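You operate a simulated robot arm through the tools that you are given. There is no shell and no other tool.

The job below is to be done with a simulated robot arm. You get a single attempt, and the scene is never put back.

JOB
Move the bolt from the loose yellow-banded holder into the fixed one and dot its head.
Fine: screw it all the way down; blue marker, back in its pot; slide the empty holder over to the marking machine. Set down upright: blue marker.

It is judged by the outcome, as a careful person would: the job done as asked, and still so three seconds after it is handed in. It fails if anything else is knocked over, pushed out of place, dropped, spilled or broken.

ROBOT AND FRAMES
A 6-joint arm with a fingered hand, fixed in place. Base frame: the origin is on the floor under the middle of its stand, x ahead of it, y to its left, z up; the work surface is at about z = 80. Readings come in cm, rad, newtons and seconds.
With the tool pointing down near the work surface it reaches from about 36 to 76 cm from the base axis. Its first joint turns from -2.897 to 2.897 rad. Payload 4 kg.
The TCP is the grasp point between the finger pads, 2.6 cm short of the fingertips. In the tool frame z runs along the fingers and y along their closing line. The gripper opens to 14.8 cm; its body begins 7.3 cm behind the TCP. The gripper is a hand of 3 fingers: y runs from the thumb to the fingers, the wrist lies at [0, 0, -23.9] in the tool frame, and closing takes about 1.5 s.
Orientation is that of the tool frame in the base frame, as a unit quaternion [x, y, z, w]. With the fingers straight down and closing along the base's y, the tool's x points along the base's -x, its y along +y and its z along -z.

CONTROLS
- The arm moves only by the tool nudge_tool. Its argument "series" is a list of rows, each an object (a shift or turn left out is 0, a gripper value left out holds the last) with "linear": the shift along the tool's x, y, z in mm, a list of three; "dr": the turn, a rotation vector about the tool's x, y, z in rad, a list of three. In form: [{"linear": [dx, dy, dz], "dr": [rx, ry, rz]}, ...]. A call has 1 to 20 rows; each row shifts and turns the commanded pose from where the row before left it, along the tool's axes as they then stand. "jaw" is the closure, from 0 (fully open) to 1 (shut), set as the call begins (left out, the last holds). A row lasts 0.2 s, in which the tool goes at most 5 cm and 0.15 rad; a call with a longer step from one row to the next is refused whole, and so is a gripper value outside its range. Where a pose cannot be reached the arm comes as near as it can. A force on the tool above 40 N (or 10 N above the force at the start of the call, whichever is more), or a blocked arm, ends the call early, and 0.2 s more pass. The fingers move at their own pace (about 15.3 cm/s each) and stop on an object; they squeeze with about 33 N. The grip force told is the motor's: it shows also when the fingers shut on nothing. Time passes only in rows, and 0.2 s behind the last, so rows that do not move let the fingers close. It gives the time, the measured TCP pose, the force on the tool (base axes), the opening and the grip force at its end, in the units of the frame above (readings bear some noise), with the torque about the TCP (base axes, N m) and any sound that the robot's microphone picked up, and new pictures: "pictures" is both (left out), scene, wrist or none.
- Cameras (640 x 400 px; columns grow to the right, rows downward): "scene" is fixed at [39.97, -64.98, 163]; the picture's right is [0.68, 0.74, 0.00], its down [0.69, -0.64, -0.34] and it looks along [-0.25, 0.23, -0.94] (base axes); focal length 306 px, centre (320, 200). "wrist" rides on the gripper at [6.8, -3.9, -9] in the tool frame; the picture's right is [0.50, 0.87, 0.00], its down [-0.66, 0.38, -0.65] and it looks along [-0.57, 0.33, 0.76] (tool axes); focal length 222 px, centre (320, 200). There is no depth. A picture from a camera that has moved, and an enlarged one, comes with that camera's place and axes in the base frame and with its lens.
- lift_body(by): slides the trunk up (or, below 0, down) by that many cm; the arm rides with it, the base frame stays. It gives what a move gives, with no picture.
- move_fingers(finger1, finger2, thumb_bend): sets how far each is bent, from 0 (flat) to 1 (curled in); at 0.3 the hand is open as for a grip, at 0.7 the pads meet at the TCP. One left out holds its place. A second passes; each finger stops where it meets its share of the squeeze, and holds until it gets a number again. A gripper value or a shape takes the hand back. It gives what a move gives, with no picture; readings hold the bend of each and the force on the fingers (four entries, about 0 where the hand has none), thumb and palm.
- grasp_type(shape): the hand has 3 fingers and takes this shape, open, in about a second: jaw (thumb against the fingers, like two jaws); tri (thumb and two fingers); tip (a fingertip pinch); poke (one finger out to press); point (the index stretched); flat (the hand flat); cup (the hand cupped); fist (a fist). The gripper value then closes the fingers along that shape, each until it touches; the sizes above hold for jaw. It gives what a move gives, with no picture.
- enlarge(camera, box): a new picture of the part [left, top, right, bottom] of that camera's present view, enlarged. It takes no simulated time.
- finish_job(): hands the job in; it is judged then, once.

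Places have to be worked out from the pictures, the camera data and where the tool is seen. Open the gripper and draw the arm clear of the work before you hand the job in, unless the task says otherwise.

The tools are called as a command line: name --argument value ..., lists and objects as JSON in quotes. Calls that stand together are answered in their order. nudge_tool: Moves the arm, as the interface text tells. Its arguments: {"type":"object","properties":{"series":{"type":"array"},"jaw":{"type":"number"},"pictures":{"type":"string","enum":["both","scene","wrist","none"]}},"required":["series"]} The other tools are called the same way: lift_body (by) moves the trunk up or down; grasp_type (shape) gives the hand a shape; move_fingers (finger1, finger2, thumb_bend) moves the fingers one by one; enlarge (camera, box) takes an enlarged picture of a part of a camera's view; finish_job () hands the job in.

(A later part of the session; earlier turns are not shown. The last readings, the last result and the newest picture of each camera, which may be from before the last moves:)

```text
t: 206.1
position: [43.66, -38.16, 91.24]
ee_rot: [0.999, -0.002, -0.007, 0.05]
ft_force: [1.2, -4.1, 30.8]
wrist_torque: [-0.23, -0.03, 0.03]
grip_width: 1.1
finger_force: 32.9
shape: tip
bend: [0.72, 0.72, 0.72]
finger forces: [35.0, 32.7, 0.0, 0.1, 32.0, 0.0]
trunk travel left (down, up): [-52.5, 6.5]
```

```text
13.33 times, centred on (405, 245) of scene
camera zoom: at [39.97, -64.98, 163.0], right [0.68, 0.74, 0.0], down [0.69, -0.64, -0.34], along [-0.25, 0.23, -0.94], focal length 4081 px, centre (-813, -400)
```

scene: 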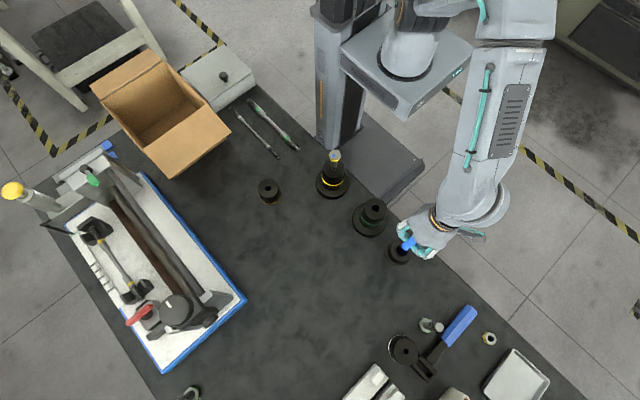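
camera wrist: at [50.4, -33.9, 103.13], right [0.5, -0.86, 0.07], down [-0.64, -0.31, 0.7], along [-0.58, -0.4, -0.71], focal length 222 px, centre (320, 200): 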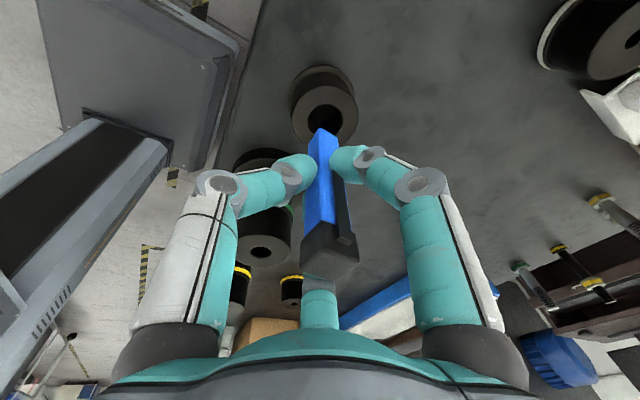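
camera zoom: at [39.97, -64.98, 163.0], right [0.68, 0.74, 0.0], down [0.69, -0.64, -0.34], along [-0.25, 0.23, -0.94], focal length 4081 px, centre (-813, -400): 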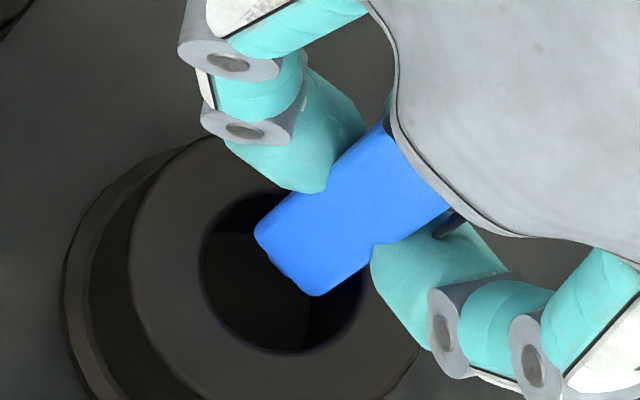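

It touched the rim (body too far toward +y). I raise 5 mm, shift 4 mm toward −y, and retry gently.

nudge_tool --series '[{"linear": [0, 0.4, -5]}, {"linear": [0, 4, 0.3]}, {"linear": [0, 0, 0]}]' --pictures "none"

enlarge --camera "scene" --box '[390, 230, 420, 260]'

```text
t: 206.9
position: [43.56, -38.63, 91.46]
ee_rot: [0.999, -0.002, -0.01, 0.046]
ft_force: [2.3, 0.1, 6.9]
wrist_torque: [0.02, -0.07, -0.01]
grip_width: 1.1
finger_force: 33.0
shape: tip
bend: [0.72, 0.72, 0.72]
finger forces: [31.8, 29.0, 0.0, 0.0, 34.0, 0.1]
trunk travel left (down, up): [-52.5, 6.5]
```

```text
13.33 times, centred on (405, 245) of scene
camera zoom: at [39.97, -64.98, 163.0], right [0.68, 0.74, 0.0], down [0.69, -0.64, -0.34], along [-0.25, 0.23, -0.94], focal length 4081 px, centre (-813, -400)
```

zoom: 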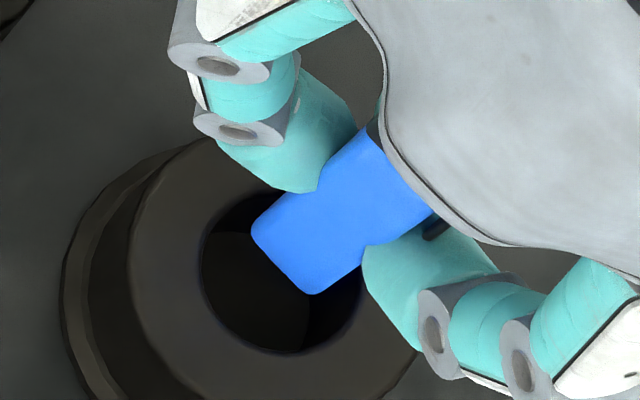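

Still some contact; I raise further until it is free, then look again.

nudge_tool --series '[{"linear": [0, 0.7, -8]}, {"linear": [0, 0, 0]}]' --pictures "both"

enlarge --camera "scene" --box '[390, 230, 420, 260]'

enlarge --camera "wrist" --box '[220, 60, 420, 300]'

```text
t: 207.5
position: [43.59, -38.47, 92.23]
ee_rot: [0.999, -0.001, -0.011, 0.048]
ft_force: [-1.1, 0.9, -1.2]
wrist_torque: [-0.02, 0.0, 0.03]
grip_width: 1.07
finger_force: 33.1
shape: tip
bend: [0.72, 0.72, 0.71]
finger forces: [29.9, 28.8, 0.1, 0.1, 32.1, 0.1]
trunk travel left (down, up): [-52.5, 6.5]
camera wrist: at [50.56, -33.8, 100.81], right [0.5, -0.86, 0.07], down [-0.64, -0.31, 0.7], along [-0.58, -0.4, -0.71], focal length 222 px, centre (320, 200)
```

scene: 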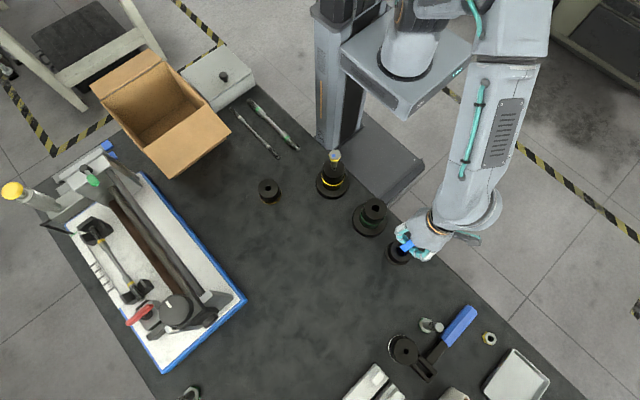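
wrist: 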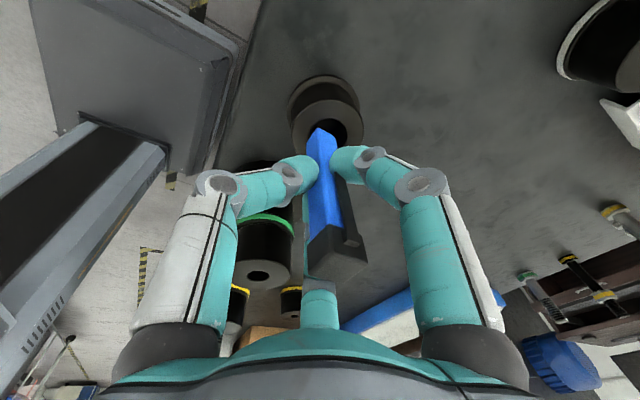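

```text
13.33 times, centred on (405, 245) of scene
camera zoom: at [39.97, -64.98, 163.0], right [0.68, 0.74, 0.0], down [0.69, -0.64, -0.34], along [-0.25, 0.23, -0.94], focal length 4081 px, centre (-813, -400)
```

zoom: 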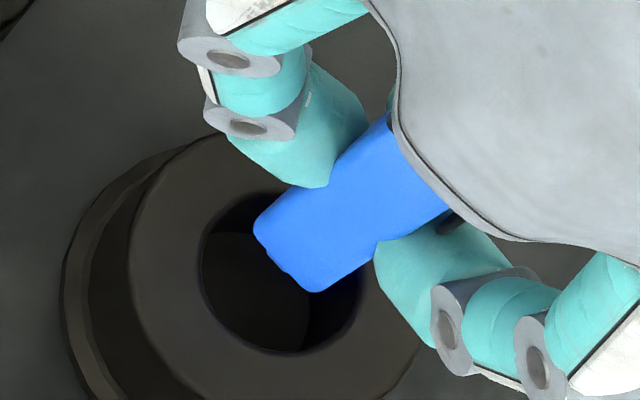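

```text
1.67 times, centred on (320, 180) of wrist
camera zoom: at [50.56, -33.8, 100.81], right [0.5, -0.86, 0.07], down [-0.64, -0.31, 0.7], along [-0.58, -0.4, -0.71], focal length 370 px, centre (320, 233)
```

zoom: 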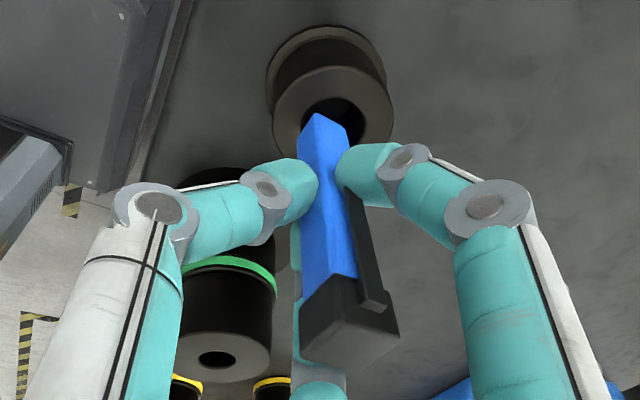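

The scene view shows the body's lower end ~5 mm too far in +y, and the marker shifted a little in the grip. I move 5 mm toward −y and check before lowering.

nudge_tool --series '[{"linear": [1.0, 4.9, 0.4]}, {"linear": [0, 0, 0]}]' --pictures "none"

enlarge --camera "scene" --box '[390, 230, 420, 260]'

```text
t: 208.1
position: [43.82, -38.95, 92.15]
ee_rot: [0.999, -0.002, -0.01, 0.049]
ft_force: [-0.1, 0.3, -0.1]
wrist_torque: [-0.03, 0.01, -0.02]
grip_width: 1.06
finger_force: 32.9
shape: tip
bend: [0.72, 0.72, 0.71]
finger forces: [29.9, 28.7, 0.0, 0.0, 32.1, 0.0]
trunk travel left (down, up): [-52.5, 6.5]
```

```text
13.33 times, centred on (405, 245) of scene
camera zoom: at [39.97, -64.98, 163.0], right [0.68, 0.74, 0.0], down [0.69, -0.64, -0.34], along [-0.25, 0.23, -0.94], focal length 4081 px, centre (-813, -400)
```

zoom: 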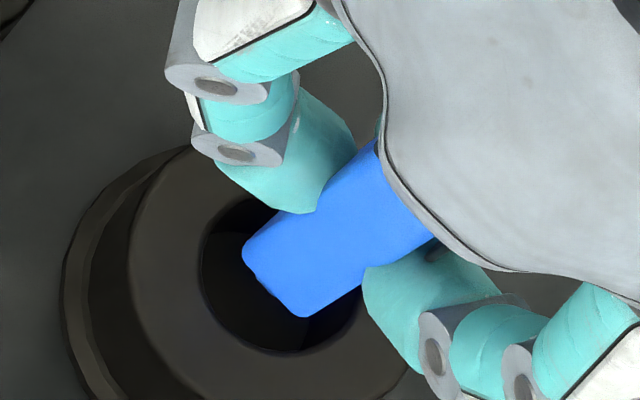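

The lower end is now over the hole. I lower in guarded steps.

nudge_tool --series '[{"linear": [-0.1, -0.5, 5]}, {"linear": [-0.1, -0.5, 5]}, {"linear": [0, 0, 0]}]' --pictures "none"

enlarge --camera "scene" --box '[390, 230, 420, 260]'

```text
t: 208.9
position: [43.72, -39.06, 91.21]
ee_rot: [0.999, -0.001, -0.009, 0.049]
ft_force: [-0.9, -0.4, -1.1]
wrist_torque: [-0.02, -0.01, 0.0]
grip_width: 1.1
finger_force: 33.3
shape: tip
bend: [0.72, 0.72, 0.71]
finger forces: [29.9, 28.7, 0.0, 0.1, 32.1, 0.0]
trunk travel left (down, up): [-52.5, 6.5]
```

```text
13.33 times, centred on (405, 245) of scene
camera zoom: at [39.97, -64.98, 163.0], right [0.68, 0.74, 0.0], down [0.69, -0.64, -0.34], along [-0.25, 0.23, -0.94], focal length 4081 px, centre (-813, -400)
```

zoom: 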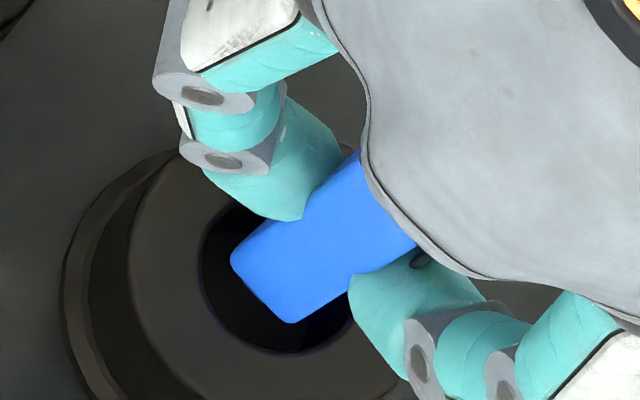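

nudge_tool --series '[{"linear": [-0.1, -0.5, 5]}, {"linear": [-0.1, -0.5, 5]}, {"linear": [0, 0, 0]}]' --pictures "none"

enlarge --camera "scene" --box '[390, 230, 420, 260]'

```text
t: 209.7
position: [43.82, -39.03, 90.26]
ee_rot: [0.999, -0.001, -0.009, 0.047]
ft_force: [0.6, -0.1, -0.6]
wrist_torque: [-0.03, -0.01, -0.01]
grip_width: 1.09
finger_force: 33.8
shape: tip
bend: [0.72, 0.72, 0.71]
finger forces: [29.9, 28.6, 0.0, 0.0, 31.9, 0.1]
trunk travel left (down, up): [-52.5, 6.5]
```

```text
13.33 times, centred on (405, 245) of scene
camera zoom: at [39.97, -64.98, 163.0], right [0.68, 0.74, 0.0], down [0.69, -0.64, -0.34], along [-0.25, 0.23, -0.94], focal length 4081 px, centre (-813, -400)
```

zoom: 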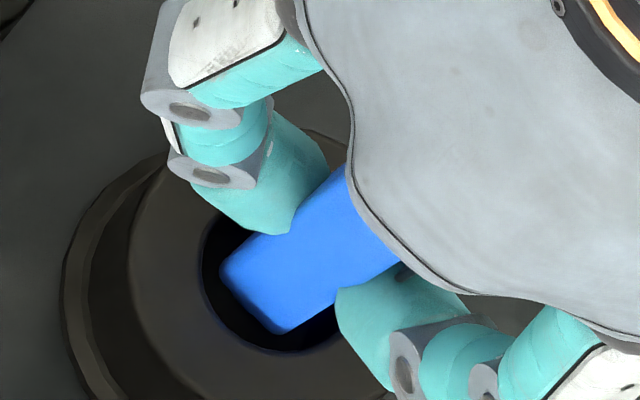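

Inside the hole without contact. I continue down.

nudge_tool --series '[{"linear": [-0.1, -0.5, 5]}, {"linear": [-0.1, -0.4, 4]}, {"linear": [0, 0, 0]}]' --pictures "none"

nudge_tool --series '[{"linear": [0, -0.2, 2]}, {"linear": [0, 0, 0]}]' --pictures "none"

nudge_tool --series '[{"linear": [0, -0.2, 2]}, {"linear": [0, 0, 0]}]' --pictures "both"

enlarge --camera "scene" --box '[390, 230, 420, 260]'

```text
t: 210.5
position: [43.67, -39.14, 89.37]
ee_rot: [0.999, -0.002, -0.009, 0.048]
ft_force: [-0.6, 0.1, -1.0]
wrist_torque: [0.01, 0.05, 0.01]
grip_width: 1.07
finger_force: 32.8
shape: tip
bend: [0.72, 0.72, 0.71]
finger forces: [29.8, 28.5, 0.0, 0.0, 31.8, 0.0]
trunk travel left (down, up): [-52.5, 6.5]
```

```text
t: 211.1
position: [43.62, -39.06, 89.25]
ee_rot: [0.999, -0.002, -0.009, 0.048]
ft_force: [0.6, 0.0, -0.1]
wrist_torque: [0.02, -0.01, 0.03]
grip_width: 1.06
finger_force: 32.8
shape: tip
bend: [0.72, 0.72, 0.71]
finger forces: [29.7, 28.5, 0.0, 0.0, 31.7, 0.0]
trunk travel left (down, up): [-52.5, 6.5]
```

```text
t: 211.7
position: [43.65, -39.07, 89.01]
ee_rot: [0.999, -0.001, -0.009, 0.047]
ft_force: [-0.8, -0.4, 0.5]
wrist_torque: [0.02, 0.0, -0.01]
grip_width: 1.07
finger_force: 33.1
shape: tip
bend: [0.72, 0.72, 0.71]
finger forces: [29.8, 28.6, 0.0, 0.0, 31.8, 0.0]
trunk travel left (down, up): [-52.5, 6.5]
camera wrist: at [50.58, -34.3, 97.58], right [0.5, -0.86, 0.07], down [-0.64, -0.31, 0.7], along [-0.58, -0.4, -0.71], focal length 222 px, centre (320, 200)
```

scene: 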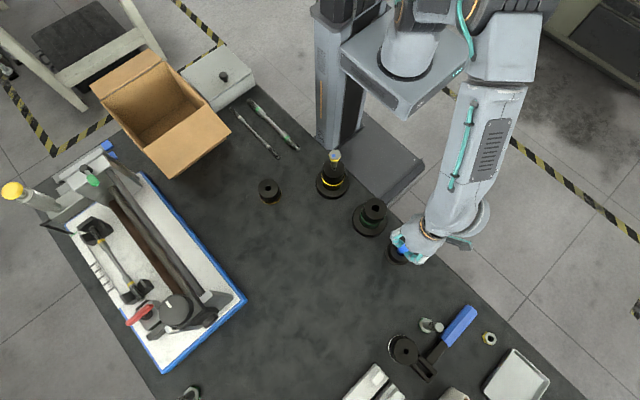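
wrist: 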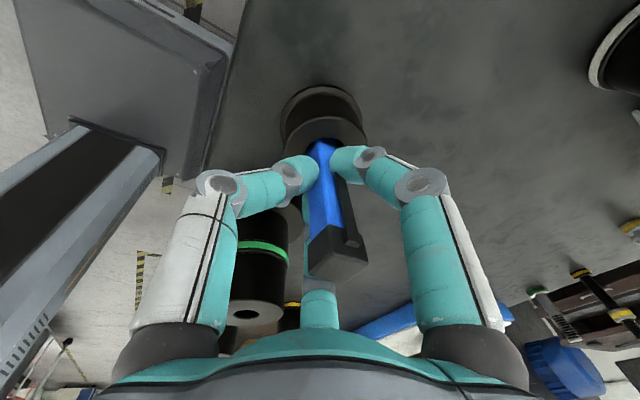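

```text
13.33 times, centred on (405, 245) of scene
camera zoom: at [39.97, -64.98, 163.0], right [0.68, 0.74, 0.0], down [0.69, -0.64, -0.34], along [-0.25, 0.23, -0.94], focal length 4081 px, centre (-813, -400)
```

zoom: 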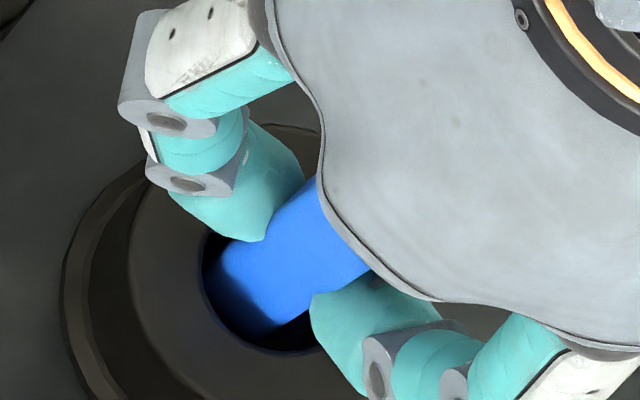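

nudge_tool --series '[{"linear": [0, -0.2, 2]}, {"linear": [0, 0, 0]}]' --pictures "none"

nudge_tool --series '[{"linear": [0, -0.2, 2]}, {"linear": [0, 0, 0]}]' --pictures "none"

nudge_tool --series '[{"linear": [0, -0.2, 2]}, {"linear": [0, 0, 0]}]' --pictures "none"

```text
t: 212.3
position: [43.61, -38.98, 88.85]
ee_rot: [0.999, -0.001, -0.007, 0.049]
ft_force: [-1.2, 0.2, 13.9]
wrist_torque: [-0.06, 0.02, -0.01]
grip_width: 1.07
finger_force: 33.2
shape: tip
bend: [0.72, 0.72, 0.72]
finger forces: [30.7, 30.0, 0.1, 0.1, 32.5, 0.1]
trunk travel left (down, up): [-52.5, 6.5]
```

```text
t: 212.9
position: [43.72, -38.9, 88.93]
ee_rot: [0.999, -0.001, -0.007, 0.05]
ft_force: [-0.1, -1.0, 30.3]
wrist_torque: [-0.19, 0.01, 0.02]
grip_width: 1.12
finger_force: 32.6
shape: tip
bend: [0.72, 0.73, 0.72]
finger forces: [33.7, 32.2, 0.0, 0.1, 34.3, 0.1]
trunk travel left (down, up): [-52.5, 6.5]
```

```text
t: 213.4
position: [43.83, -39.11, 88.85]
ee_rot: [0.999, -0.001, -0.005, 0.052]
ft_force: [-1.0, 1.2, 22.9]
wrist_torque: [-0.1, 0.07, -0.02]
grip_width: 1.15
finger_force: 33.2
shape: tip
bend: [0.73, 0.73, 0.72]
finger forces: [32.7, 32.2, 0.0, 0.0, 36.0, 0.0]
trunk travel left (down, up): [-52.5, 6.5]
stopped in row 2: the force on the tool passed its limit at 41 N (the readings are from after the stop); the commanded pose is now the measured one
```

The nib rests on the pot floor (I pressed a bit too far). I back off 2–3 mm to relieve and look.

nudge_tool --series '[{"linear": [0, 0.2, -2.5]}, {"linear": [0, 0, 0]}]' --pictures "both"

enlarge --camera "wrist" --box '[220, 60, 420, 300]'

enlarge --camera "scene" --box '[385, 225, 425, 265]'

```text
t: 214.0
position: [43.61, -38.96, 88.77]
ee_rot: [0.999, -0.001, -0.007, 0.049]
ft_force: [-0.5, -1.0, 12.5]
wrist_torque: [-0.06, 0.02, -0.02]
grip_width: 1.16
finger_force: 33.0
shape: tip
bend: [0.73, 0.73, 0.72]
finger forces: [32.6, 31.2, 0.0, 0.0, 33.7, 0.1]
trunk travel left (down, up): [-52.5, 6.5]
camera wrist: at [50.63, -34.23, 97.46], right [0.5, -0.86, 0.08], down [-0.65, -0.31, 0.7], along [-0.58, -0.4, -0.71], focal length 222 px, centre (320, 200)
```

scene: 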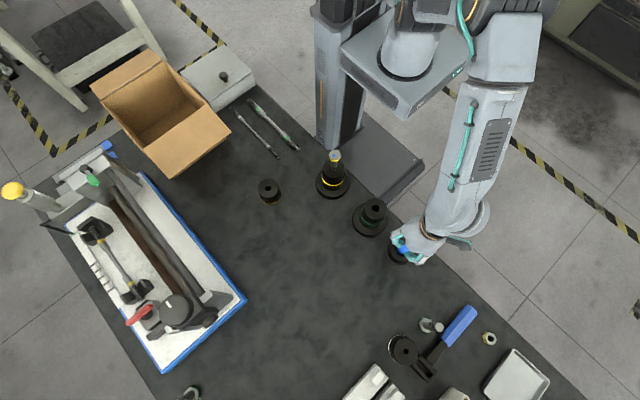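
wrist: 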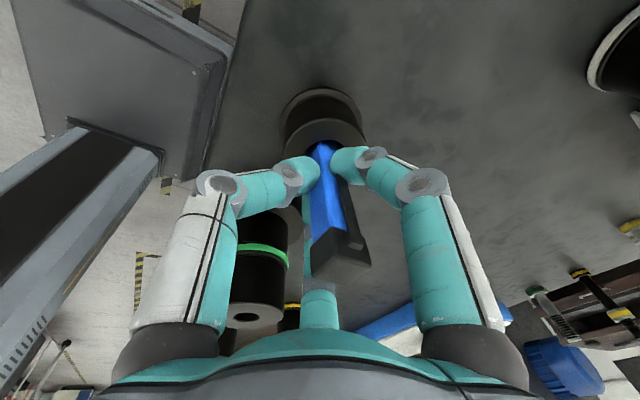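

```text
1.67 times, centred on (320, 180) of wrist
camera zoom: at [50.63, -34.23, 97.46], right [0.5, -0.86, 0.08], down [-0.65, -0.31, 0.7], along [-0.58, -0.4, -0.71], focal length 370 px, centre (320, 233)
```

zoom: 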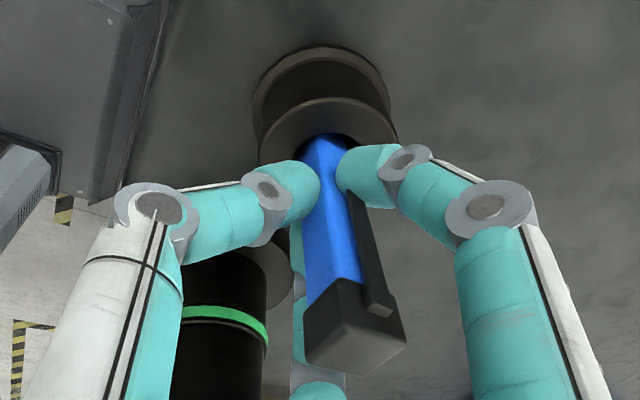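

```text
10.00 times, centred on (405, 245) of scene
camera zoom: at [39.97, -64.98, 163.0], right [0.68, 0.74, 0.0], down [0.69, -0.64, -0.34], along [-0.25, 0.23, -0.94], focal length 3061 px, centre (-530, -250)
```

zoom: 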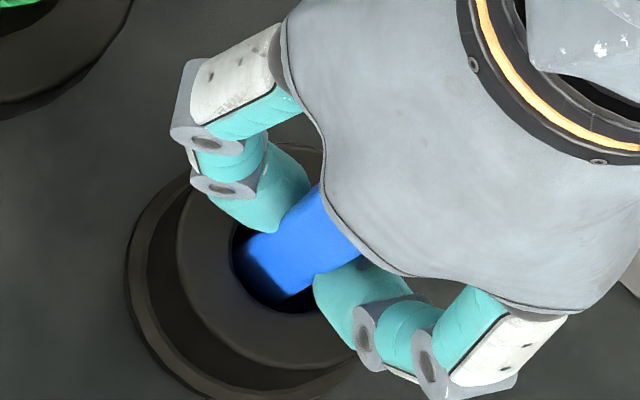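

The marker now leans only ~3–4° toward +x/+y. I lift it just off the floor and ease it toward that side until it lightly touches the pot wall, so it will be supported there.

nudge_tool --series '[{"linear": [0, 0.2, -3]}, {"linear": [0, 0, 0]}]' --pictures "none"

nudge_tool --series '[{"linear": [1.2, -0.7, 0]}, {"linear": [0, 0, 0]}]' --pictures "none"

```text
t: 214.6
position: [43.69, -39.02, 89.01]
ee_rot: [0.999, 0.0, -0.007, 0.049]
ft_force: [0.8, 0.2, -0.5]
wrist_torque: [0.01, -0.02, -0.01]
grip_width: 1.11
finger_force: 33.3
shape: tip
bend: [0.73, 0.73, 0.72]
finger forces: [30.7, 29.1, 0.0, 0.0, 32.2, 0.0]
trunk travel left (down, up): [-52.5, 6.5]
```

```text
t: 215.2
position: [43.93, -38.89, 89.11]
ee_rot: [0.999, -0.001, -0.008, 0.05]
ft_force: [-1.0, -0.5, 0.4]
wrist_torque: [-0.01, 0.0, 0.0]
grip_width: 1.12
finger_force: 33.3
shape: tip
bend: [0.73, 0.73, 0.72]
finger forces: [30.7, 29.0, 0.0, 0.0, 32.2, 0.0]
trunk travel left (down, up): [-52.5, 6.5]
```

nudge_tool --series '[{"linear": [1.2, -0.7, 0]}, {"linear": [0, 0, 0]}]' --pictures "none"

enlarge --camera "scene" --box '[385, 225, 425, 265]'

```text
t: 215.8
position: [43.89, -38.9, 89.18]
ee_rot: [0.999, 0.0, -0.008, 0.05]
ft_force: [-0.9, 0.3, -0.4]
wrist_torque: [0.0, 0.07, 0.02]
grip_width: 1.11
finger_force: 33.0
shape: tip
bend: [0.73, 0.73, 0.72]
finger forces: [30.3, 29.4, 0.1, 0.0, 31.6, 0.1]
trunk travel left (down, up): [-52.5, 6.5]
```

```text
10.00 times, centred on (405, 245) of scene
camera zoom: at [39.97, -64.98, 163.0], right [0.68, 0.74, 0.0], down [0.69, -0.64, -0.34], along [-0.25, 0.23, -0.94], focal length 3061 px, centre (-530, -250)
```

zoom: 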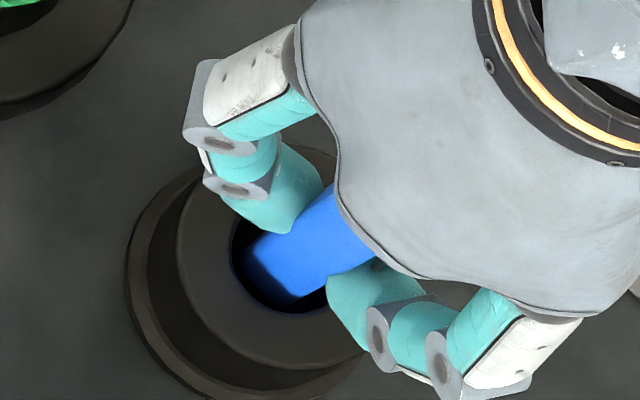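

nudge_tool --series '[{"linear": [1.2, -0.7, 0]}, {"linear": [0, 0, 0]}]' --pictures "none"

nudge_tool --series '[{"linear": [0, 0, 0]}]' --pictures "wrist"

```text
t: 216.4
position: [43.98, -38.8, 89.15]
ee_rot: [0.999, 0.0, -0.008, 0.05]
ft_force: [-0.7, -0.4, -1.2]
wrist_torque: [-0.06, 0.07, 0.0]
grip_width: 1.09
finger_force: 33.4
shape: tip
bend: [0.73, 0.73, 0.72]
finger forces: [30.2, 29.5, 0.0, 0.1, 31.1, 0.0]
trunk travel left (down, up): [-52.5, 6.5]
```

```text
t: 216.8
position: [44.1, -38.81, 89.17]
ee_rot: [0.999, 0.0, -0.008, 0.05]
ft_force: [-1.7, -0.6, -0.5]
wrist_torque: [-0.03, 0.07, -0.01]
grip_width: 1.12
finger_force: 33.0
shape: tip
bend: [0.73, 0.73, 0.72]
finger forces: [30.1, 29.5, 0.0, 0.0, 31.0, 0.0]
trunk travel left (down, up): [-52.5, 6.5]
camera wrist: at [50.96, -34.05, 97.74], right [0.5, -0.86, 0.08], down [-0.65, -0.31, 0.7], along [-0.58, -0.4, -0.71], focal length 222 px, centre (320, 200)
```

wrist: 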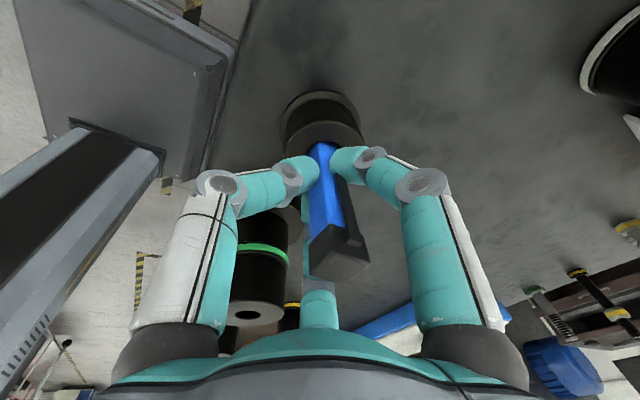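

Slight wall contact is felt (−1.7 N in x). I lower onto the floor lightly and then open.

nudge_tool --series '[{"linear": [0, -0.1, 1.3]}, {"linear": [0, 0, 0]}]' --pictures "none"

nudge_tool --series '[{"linear": [0, -0.1, 1.2]}, {"linear": [0, 0, 0]}]' --pictures "none"

```text
t: 217.4
position: [44.16, -38.95, 88.96]
ee_rot: [0.999, 0.0, -0.007, 0.05]
ft_force: [-1.1, -0.8, -0.3]
wrist_torque: [-0.01, 0.03, 0.04]
grip_width: 1.14
finger_force: 32.9
shape: tip
bend: [0.73, 0.73, 0.72]
finger forces: [30.0, 29.5, 0.1, 0.0, 31.6, 0.0]
trunk travel left (down, up): [-52.5, 6.5]
```

```text
t: 218.0
position: [44.04, -38.88, 88.94]
ee_rot: [0.999, 0.0, -0.007, 0.049]
ft_force: [-2.1, -1.2, 5.2]
wrist_torque: [-0.01, 0.04, 0.01]
grip_width: 1.12
finger_force: 32.8
shape: tip
bend: [0.73, 0.73, 0.72]
finger forces: [30.2, 30.0, 0.0, 0.0, 31.8, 0.0]
trunk travel left (down, up): [-52.5, 6.5]
```

On the floor with light pressure. I open in stages to avoid flicking it.

nudge_tool --series '[{"linear": [0, 0, 0]}, {"linear": [0, 0, 0]}, {"linear": [0, 0, 0]}]' --jaw 0.92 --pictures "wrist"

nudge_tool --series '[{"linear": [0, 0, 0]}, {"linear": [0, 0, 0]}, {"linear": [0, 0, 0]}]' --jaw 0.85 --pictures "wrist"

```text
t: 218.8
position: [44.11, -38.78, 88.84]
ee_rot: [0.999, 0.0, -0.008, 0.05]
ft_force: [-0.2, -1.0, 3.1]
wrist_torque: [0.01, 0.0, -0.02]
grip_width: 1.27
finger_force: 0.1
shape: tip
bend: [0.72, 0.72, 0.7]
finger forces: [2.6, 3.0, 0.0, 0.0, 0.0, 0.0]
trunk travel left (down, up): [-52.5, 6.5]
camera wrist: at [50.99, -34.09, 97.47], right [0.5, -0.86, 0.08], down [-0.65, -0.31, 0.7], along [-0.58, -0.4, -0.71], focal length 222 px, centre (320, 200)
```

wrist: 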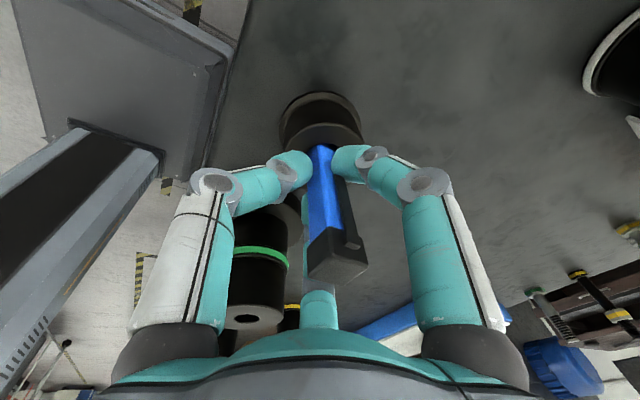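

```text
t: 219.6
position: [44.12, -38.84, 88.81]
ee_rot: [0.999, 0.0, -0.007, 0.049]
ft_force: [0.1, 0.4, -0.1]
wrist_torque: [-0.01, 0.02, 0.03]
grip_width: 2.2
finger_force: 0.1
shape: tip
bend: [0.74, 0.74, 0.7]
finger forces: [0.1, 0.1, 0.0, 0.1, 0.1, 0.0]
trunk travel left (down, up): [-52.5, 6.5]
camera wrist: at [51.0, -34.11, 97.46], right [0.5, -0.86, 0.08], down [-0.65, -0.31, 0.7], along [-0.58, -0.4, -0.71], focal length 222 px, centre (320, 200)
```

wrist: 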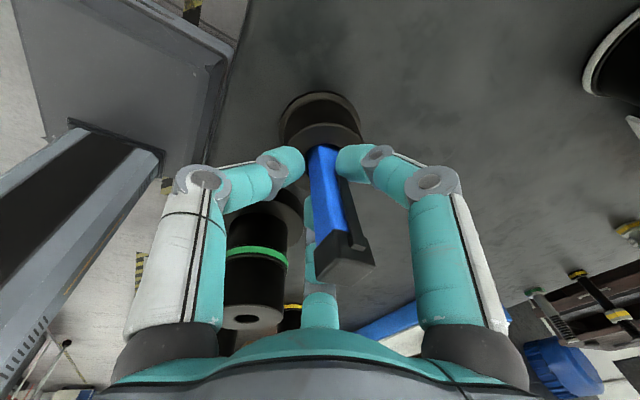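

The marker is free and stays put. I open further.

nudge_tool --series '[{"linear": [0, 0, 0]}, {"linear": [0, 0, 0]}, {"linear": [0, 0, 0]}, {"linear": [0, 0, 0]}]' --jaw 0.72 --pictures "wrist"

enlarge --camera "wrist" --box '[220, 60, 420, 300]'

```text
t: 220.6
position: [44.15, -38.83, 88.85]
ee_rot: [0.999, -0.001, -0.008, 0.05]
ft_force: [-0.1, 0.1, -0.4]
wrist_torque: [0.01, -0.02, -0.02]
grip_width: 4.11
finger_force: 0.1
shape: tip
bend: [0.76, 0.76, 0.7]
finger forces: [0.0, 0.0, 0.1, 0.1, 0.1, 0.0]
trunk travel left (down, up): [-52.5, 6.5]
camera wrist: at [51.0, -34.11, 97.47], right [0.5, -0.86, 0.08], down [-0.65, -0.31, 0.7], along [-0.58, -0.4, -0.71], focal length 222 px, centre (320, 200)
```

wrist: 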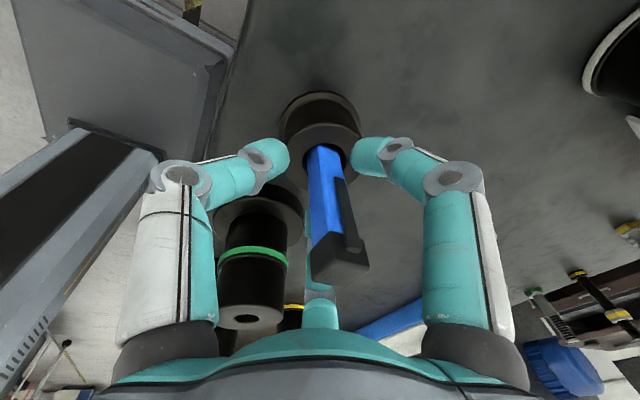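

```text
1.67 times, centred on (320, 180) of wrist
camera zoom: at [51.0, -34.11, 97.47], right [0.5, -0.86, 0.08], down [-0.65, -0.31, 0.7], along [-0.58, -0.4, -0.71], focal length 370 px, centre (320, 233)
```

zoom: 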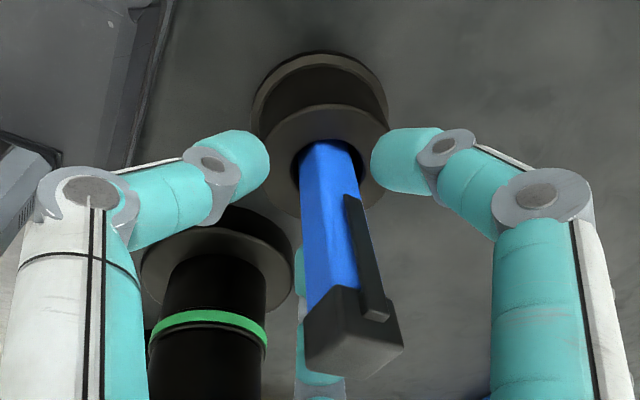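

The marker stands nearly upright. I open wider and rise vertically away from it.

nudge_tool --series '[{"linear": [0, 0, 0]}, {"linear": [0, 0, 0]}, {"linear": [0, 0, 0]}, {"linear": [0, 1, -10]}, {"linear": [0, 1.5, -15]}, {"linear": [0, 2, -20]}, {"linear": [0, 3, -30]}, {"linear": [0, 3, -30]}, {"linear": [0, 4, -40]}, {"linear": [0, 0, 0]}]' --jaw 0.6 --pictures "both"

enlarge --camera "scene" --box '[380, 225, 430, 275]'

enlarge --camera "wrist" --box '[240, 30, 400, 190]'

```text
t: 222.8
position: [44.24, -38.7, 103.47]
ee_rot: [0.999, 0.0, -0.008, 0.05]
ft_force: [0.3, -0.2, -0.5]
wrist_torque: [-0.01, -0.05, 0.02]
grip_width: 5.87
finger_force: 0.0
shape: tip
bend: [0.77, 0.77, 0.7]
finger forces: [0.1, 0.0, 0.0, 0.0, 0.1, 0.0]
trunk travel left (down, up): [-52.5, 6.5]
camera wrist: at [51.12, -33.99, 112.0], right [0.5, -0.86, 0.08], down [-0.65, -0.31, 0.7], along [-0.58, -0.4, -0.71], focal length 222 px, centre (320, 200)
```

scene: 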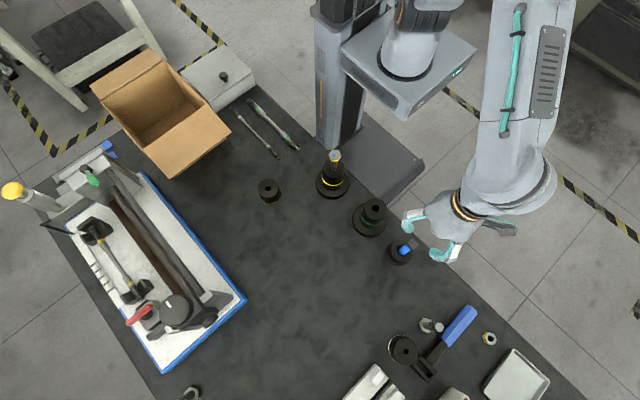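
wrist: 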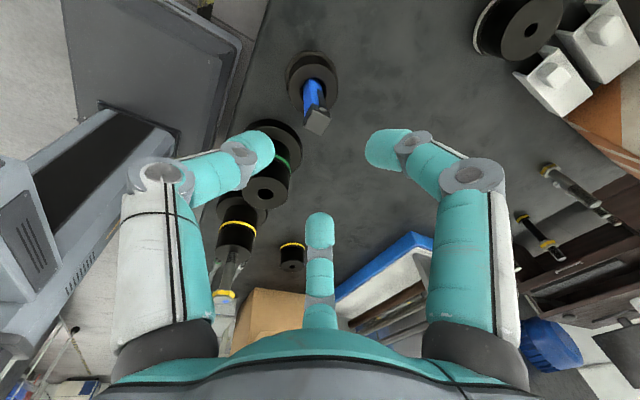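

```text
8.00 times, centred on (405, 250) of scene
camera zoom: at [39.97, -64.98, 163.0], right [0.68, 0.74, 0.0], down [0.69, -0.64, -0.34], along [-0.25, 0.23, -0.94], focal length 2449 px, centre (-360, -200)
```

zoom: 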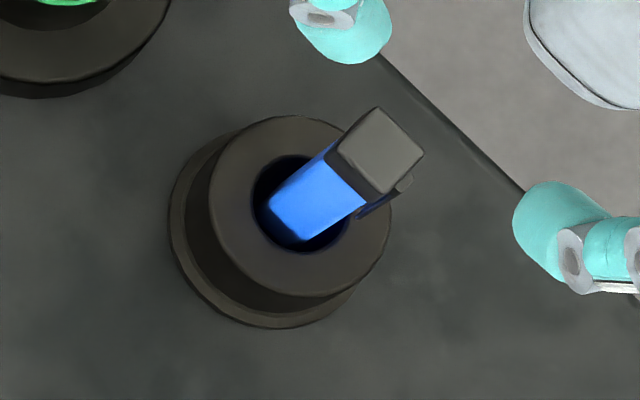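

```text
2.50 times, centred on (320, 110) of wrist
camera zoom: at [51.12, -33.99, 112.0], right [0.5, -0.86, 0.08], down [-0.65, -0.31, 0.7], along [-0.58, -0.4, -0.71], focal length 555 px, centre (320, 425)
```

zoom: 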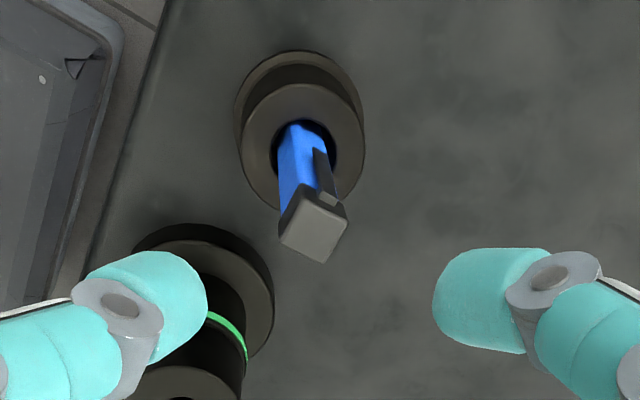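

The marker is back upright in its pot, matching its original view. Next is the empty loose holder; first I look carefully again at the candidate "marking machine" objects.

enlarge --camera "scene" --box '[170, 30, 270, 120]'

enlarge --camera "scene" --box '[40, 140, 260, 380]'

enlarge --camera "scene" --box '[170, 160, 300, 310]'

enlarge --camera "scene" --box '[330, 300, 580, 400]'

```text
4.44 times, centred on (220, 75) of scene
camera zoom: at [39.97, -64.98, 163.0], right [0.68, 0.74, 0.0], down [0.69, -0.64, -0.34], along [-0.25, 0.23, -0.94], focal length 1360 px, centre (764, 756)
```

zoom: 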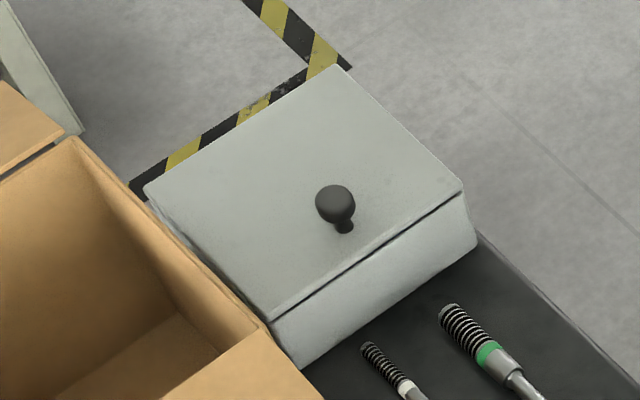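

```text
1.67 times, centred on (150, 260) of scene
camera zoom: at [39.97, -64.98, 163.0], right [0.68, 0.74, 0.0], down [0.69, -0.64, -0.34], along [-0.25, 0.23, -0.94], focal length 510 px, centre (603, 100)
```

zoom: 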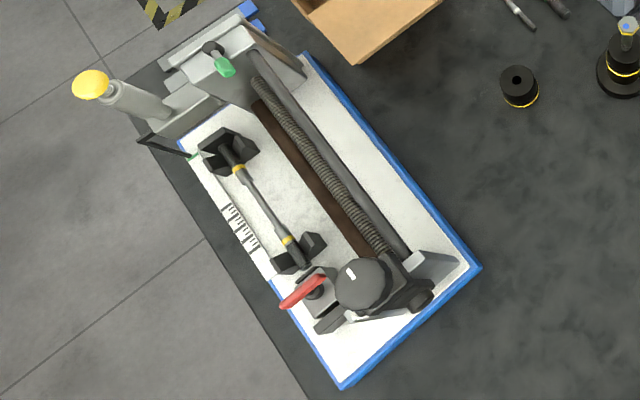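

```text
2.67 times, centred on (235, 235) of scene
camera zoom: at [39.97, -64.98, 163.0], right [0.68, 0.74, 0.0], down [0.69, -0.64, -0.34], along [-0.25, 0.23, -0.94], focal length 816 px, centre (547, 107)
```

zoom: 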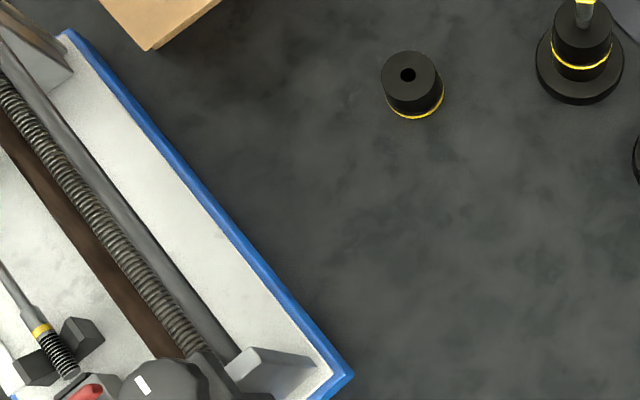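

```text
2.56 times, centred on (455, 350) of scene
camera zoom: at [39.97, -64.98, 163.0], right [0.68, 0.74, 0.0], down [0.69, -0.64, -0.34], along [-0.25, 0.23, -0.94], focal length 784 px, centre (-26, -184)
```

zoom: 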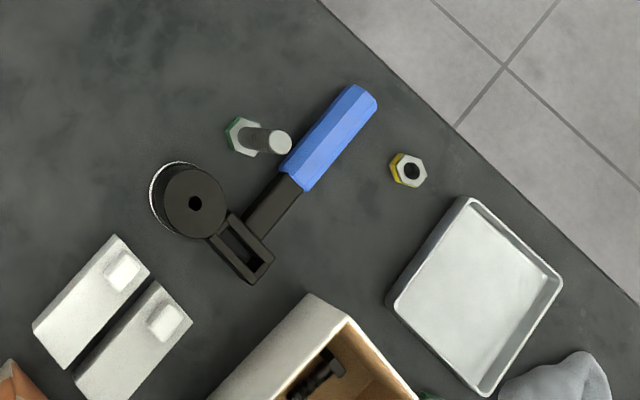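

The lead-screw unit in the blue-edged bed is clearly the marking machine (its near edge is at y≈-77.1). I square the hand and move above the empty loose holder near (7, -54).

nudge_tool --series '[{"dr": [0.1, 0.016, 0]}, {"linear": [0, 0, -40]}, {"linear": [-41.3, 17, 0]}, {"linear": [-41.3, 17, 0]}, {"linear": [-41.3, 17, 0]}, {"linear": [-41.3, 17, 0]}, {"linear": [-41.3, 17, 0]}, {"linear": [-41.3, 17, 0]}, {"linear": [-41.3, 17, 0]}, {"linear": [-41.3, 17, 0]}, {"linear": [-41.3, 17, 0]}, {"linear": [0, 0, 0]}]' --jaw 0.5 --pictures "both"

enlarge --camera "wrist" --box '[240, 0, 400, 160]'

```text
t: 225.4
position: [6.85, -54.34, 107.31]
ee_rot: [1.0, -0.001, 0.001, -0.001]
ft_force: [0.4, -0.6, 0.8]
wrist_torque: [0.01, 0.02, 0.03]
grip_width: 7.33
finger_force: 0.2
shape: tip
bend: [0.36, 0.36, 0.7]
finger forces: [0.0, 0.0, 0.0, 0.0, 0.1, 0.0]
trunk travel left (down, up): [-52.5, 6.5]
camera wrist: at [13.68, -50.44, 116.47], right [0.5, -0.87, 0.0], down [-0.66, -0.38, 0.65], along [-0.57, -0.33, -0.76], focal length 222 px, centre (320, 200)
```

scene: 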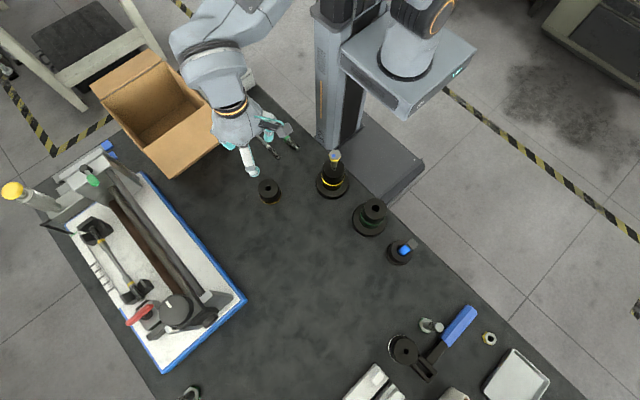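
wrist: 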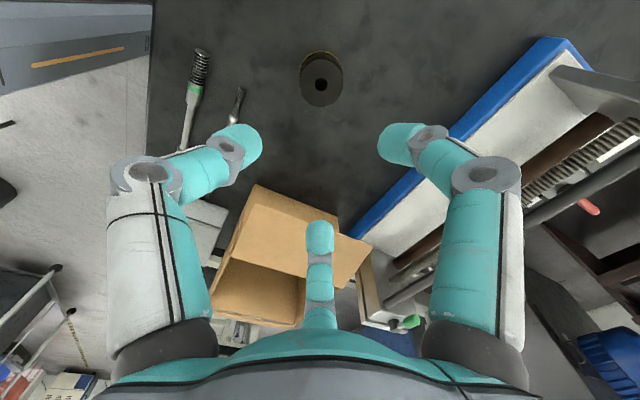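

```text
2.50 times, centred on (320, 80) of wrist
camera zoom: at [13.68, -50.44, 116.47], right [0.5, -0.87, 0.0], down [-0.66, -0.38, 0.65], along [-0.57, -0.33, -0.76], focal length 555 px, centre (320, 500)
```

zoom: 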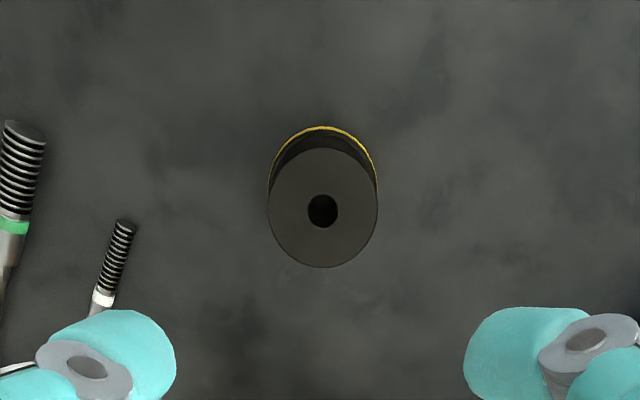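

Holder located ≈(7.15, -54.15). I centre and descend in two stages.

nudge_tool --series '[{"linear": [2.7, -1.9, 30]}, {"linear": [0, 0, 40]}, {"linear": [0, 0, 40]}, {"linear": [0, 0, 40]}, {"linear": [0, 0, 0]}]' --pictures "both"

enlarge --camera "wrist" --box '[220, 50, 420, 250]'

```text
t: 226.6
position: [7.22, -54.02, 92.23]
ee_rot: [1.0, -0.002, 0.001, -0.001]
ft_force: [-0.1, -0.4, 0.6]
wrist_torque: [-0.01, 0.01, -0.03]
grip_width: 7.36
finger_force: 0.1
shape: tip
bend: [0.36, 0.36, 0.7]
finger forces: [0.0, 0.1, 0.0, 0.0, 0.0, 0.0]
trunk travel left (down, up): [-52.5, 6.5]
camera wrist: at [14.02, -50.08, 101.49], right [0.5, -0.87, 0.0], down [-0.66, -0.38, 0.65], along [-0.57, -0.32, -0.76], focal length 222 px, centre (320, 200)
```

scene: 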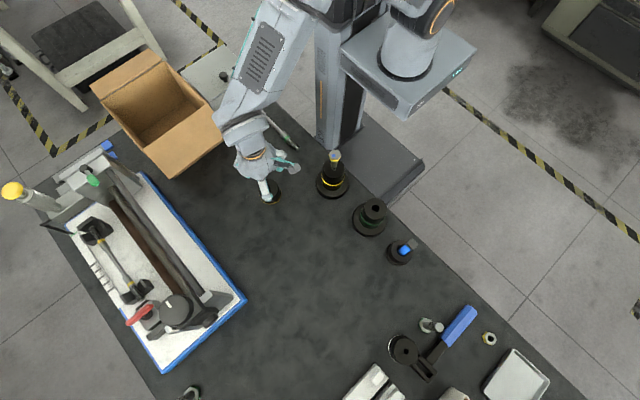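
wrist: 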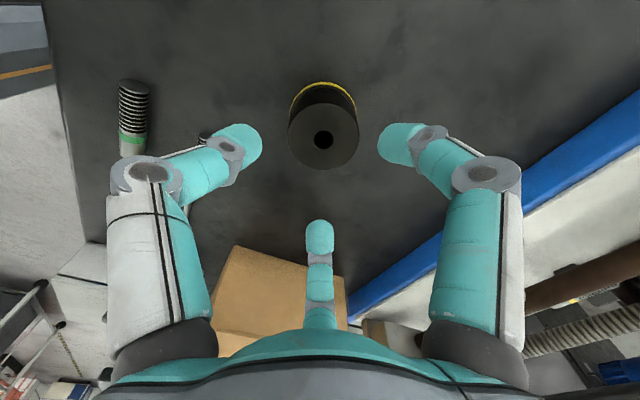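

```text
2.00 times, centred on (320, 150) of wrist
camera zoom: at [14.02, -50.08, 101.49], right [0.5, -0.87, 0.0], down [-0.66, -0.38, 0.65], along [-0.57, -0.32, -0.76], focal length 444 px, centre (320, 300)
```

zoom: 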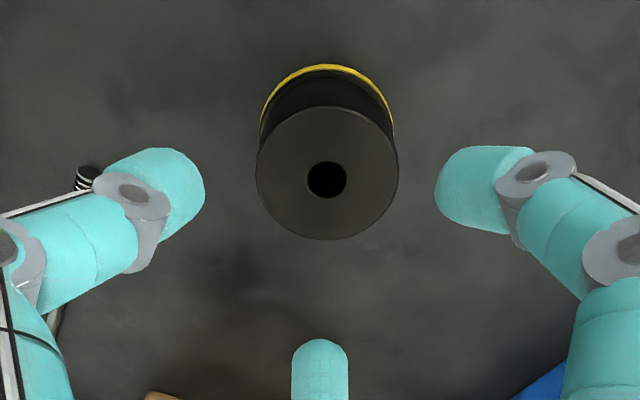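

I correct 2–3 mm and descend around the holder.

nudge_tool --series '[{"linear": [2.2, 2.0, 0]}, {"linear": [0, 0, 25]}, {"linear": [0, 0, 25]}, {"linear": [0, 0, 20]}, {"linear": [0, 0, 10]}, {"linear": [0, 0, 0]}]' --pictures "both"

enlarge --camera "wrist" --box '[220, 50, 420, 250]'

enlarge --camera "scene" --box '[220, 130, 320, 230]'

```text
t: 228.0
position: [7.59, -54.06, 84.4]
ee_rot: [1.0, -0.001, -0.001, -0.001]
ft_force: [0.3, -1.1, 0.5]
wrist_torque: [0.0, -0.01, -0.01]
grip_width: 7.36
finger_force: 0.1
shape: tip
bend: [0.36, 0.36, 0.7]
finger forces: [0.0, 0.0, 0.0, 0.1, 0.0, 0.1]
trunk travel left (down, up): [-52.5, 6.5]
camera wrist: at [14.29, -50.25, 93.54], right [0.5, -0.87, 0.0], down [-0.66, -0.38, 0.65], along [-0.57, -0.33, -0.76], focal length 222 px, centre (320, 200)
```

scene: 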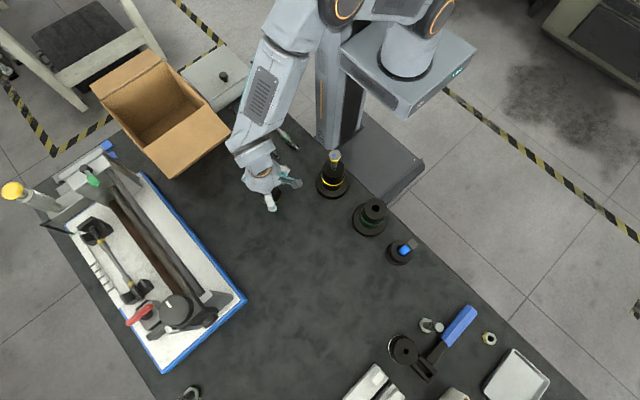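
wrist: 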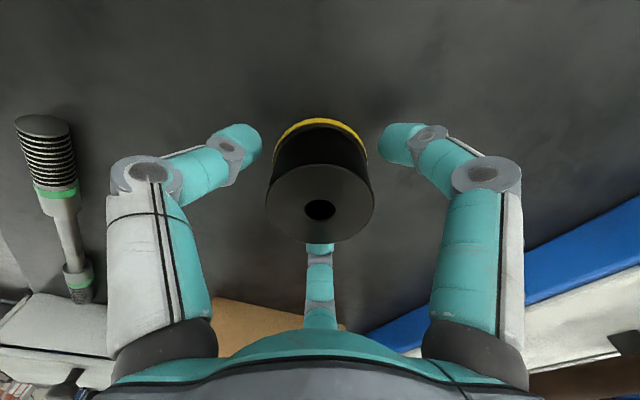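

```text
2.00 times, centred on (320, 150) of wrist
camera zoom: at [14.29, -50.25, 93.54], right [0.5, -0.87, 0.0], down [-0.66, -0.38, 0.65], along [-0.57, -0.33, -0.76], focal length 444 px, centre (320, 300)
```

zoom: 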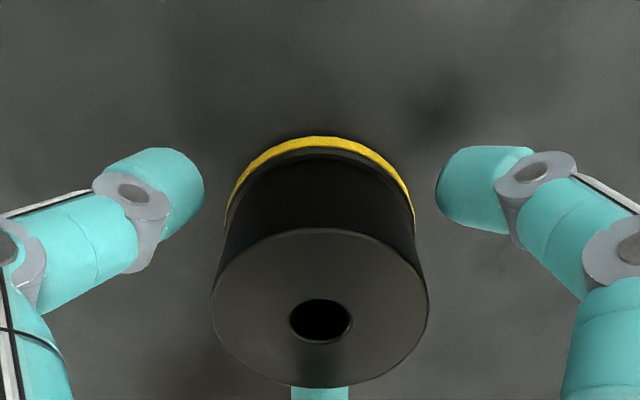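

```text
4.00 times, centred on (270, 180) of scene
camera zoom: at [39.97, -64.98, 163.0], right [0.68, 0.74, 0.0], down [0.69, -0.64, -0.34], along [-0.25, 0.23, -0.94], focal length 1224 px, centre (520, 280)
```

zoom: 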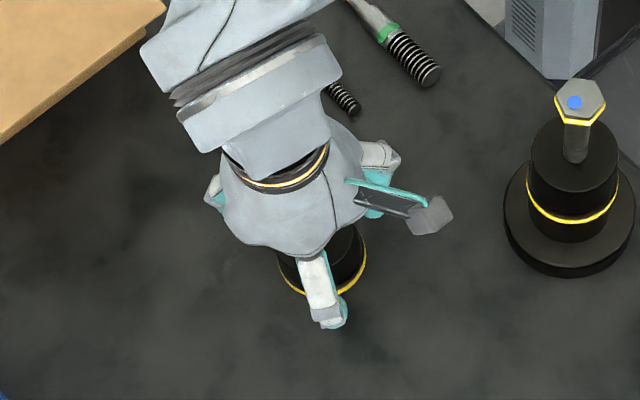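

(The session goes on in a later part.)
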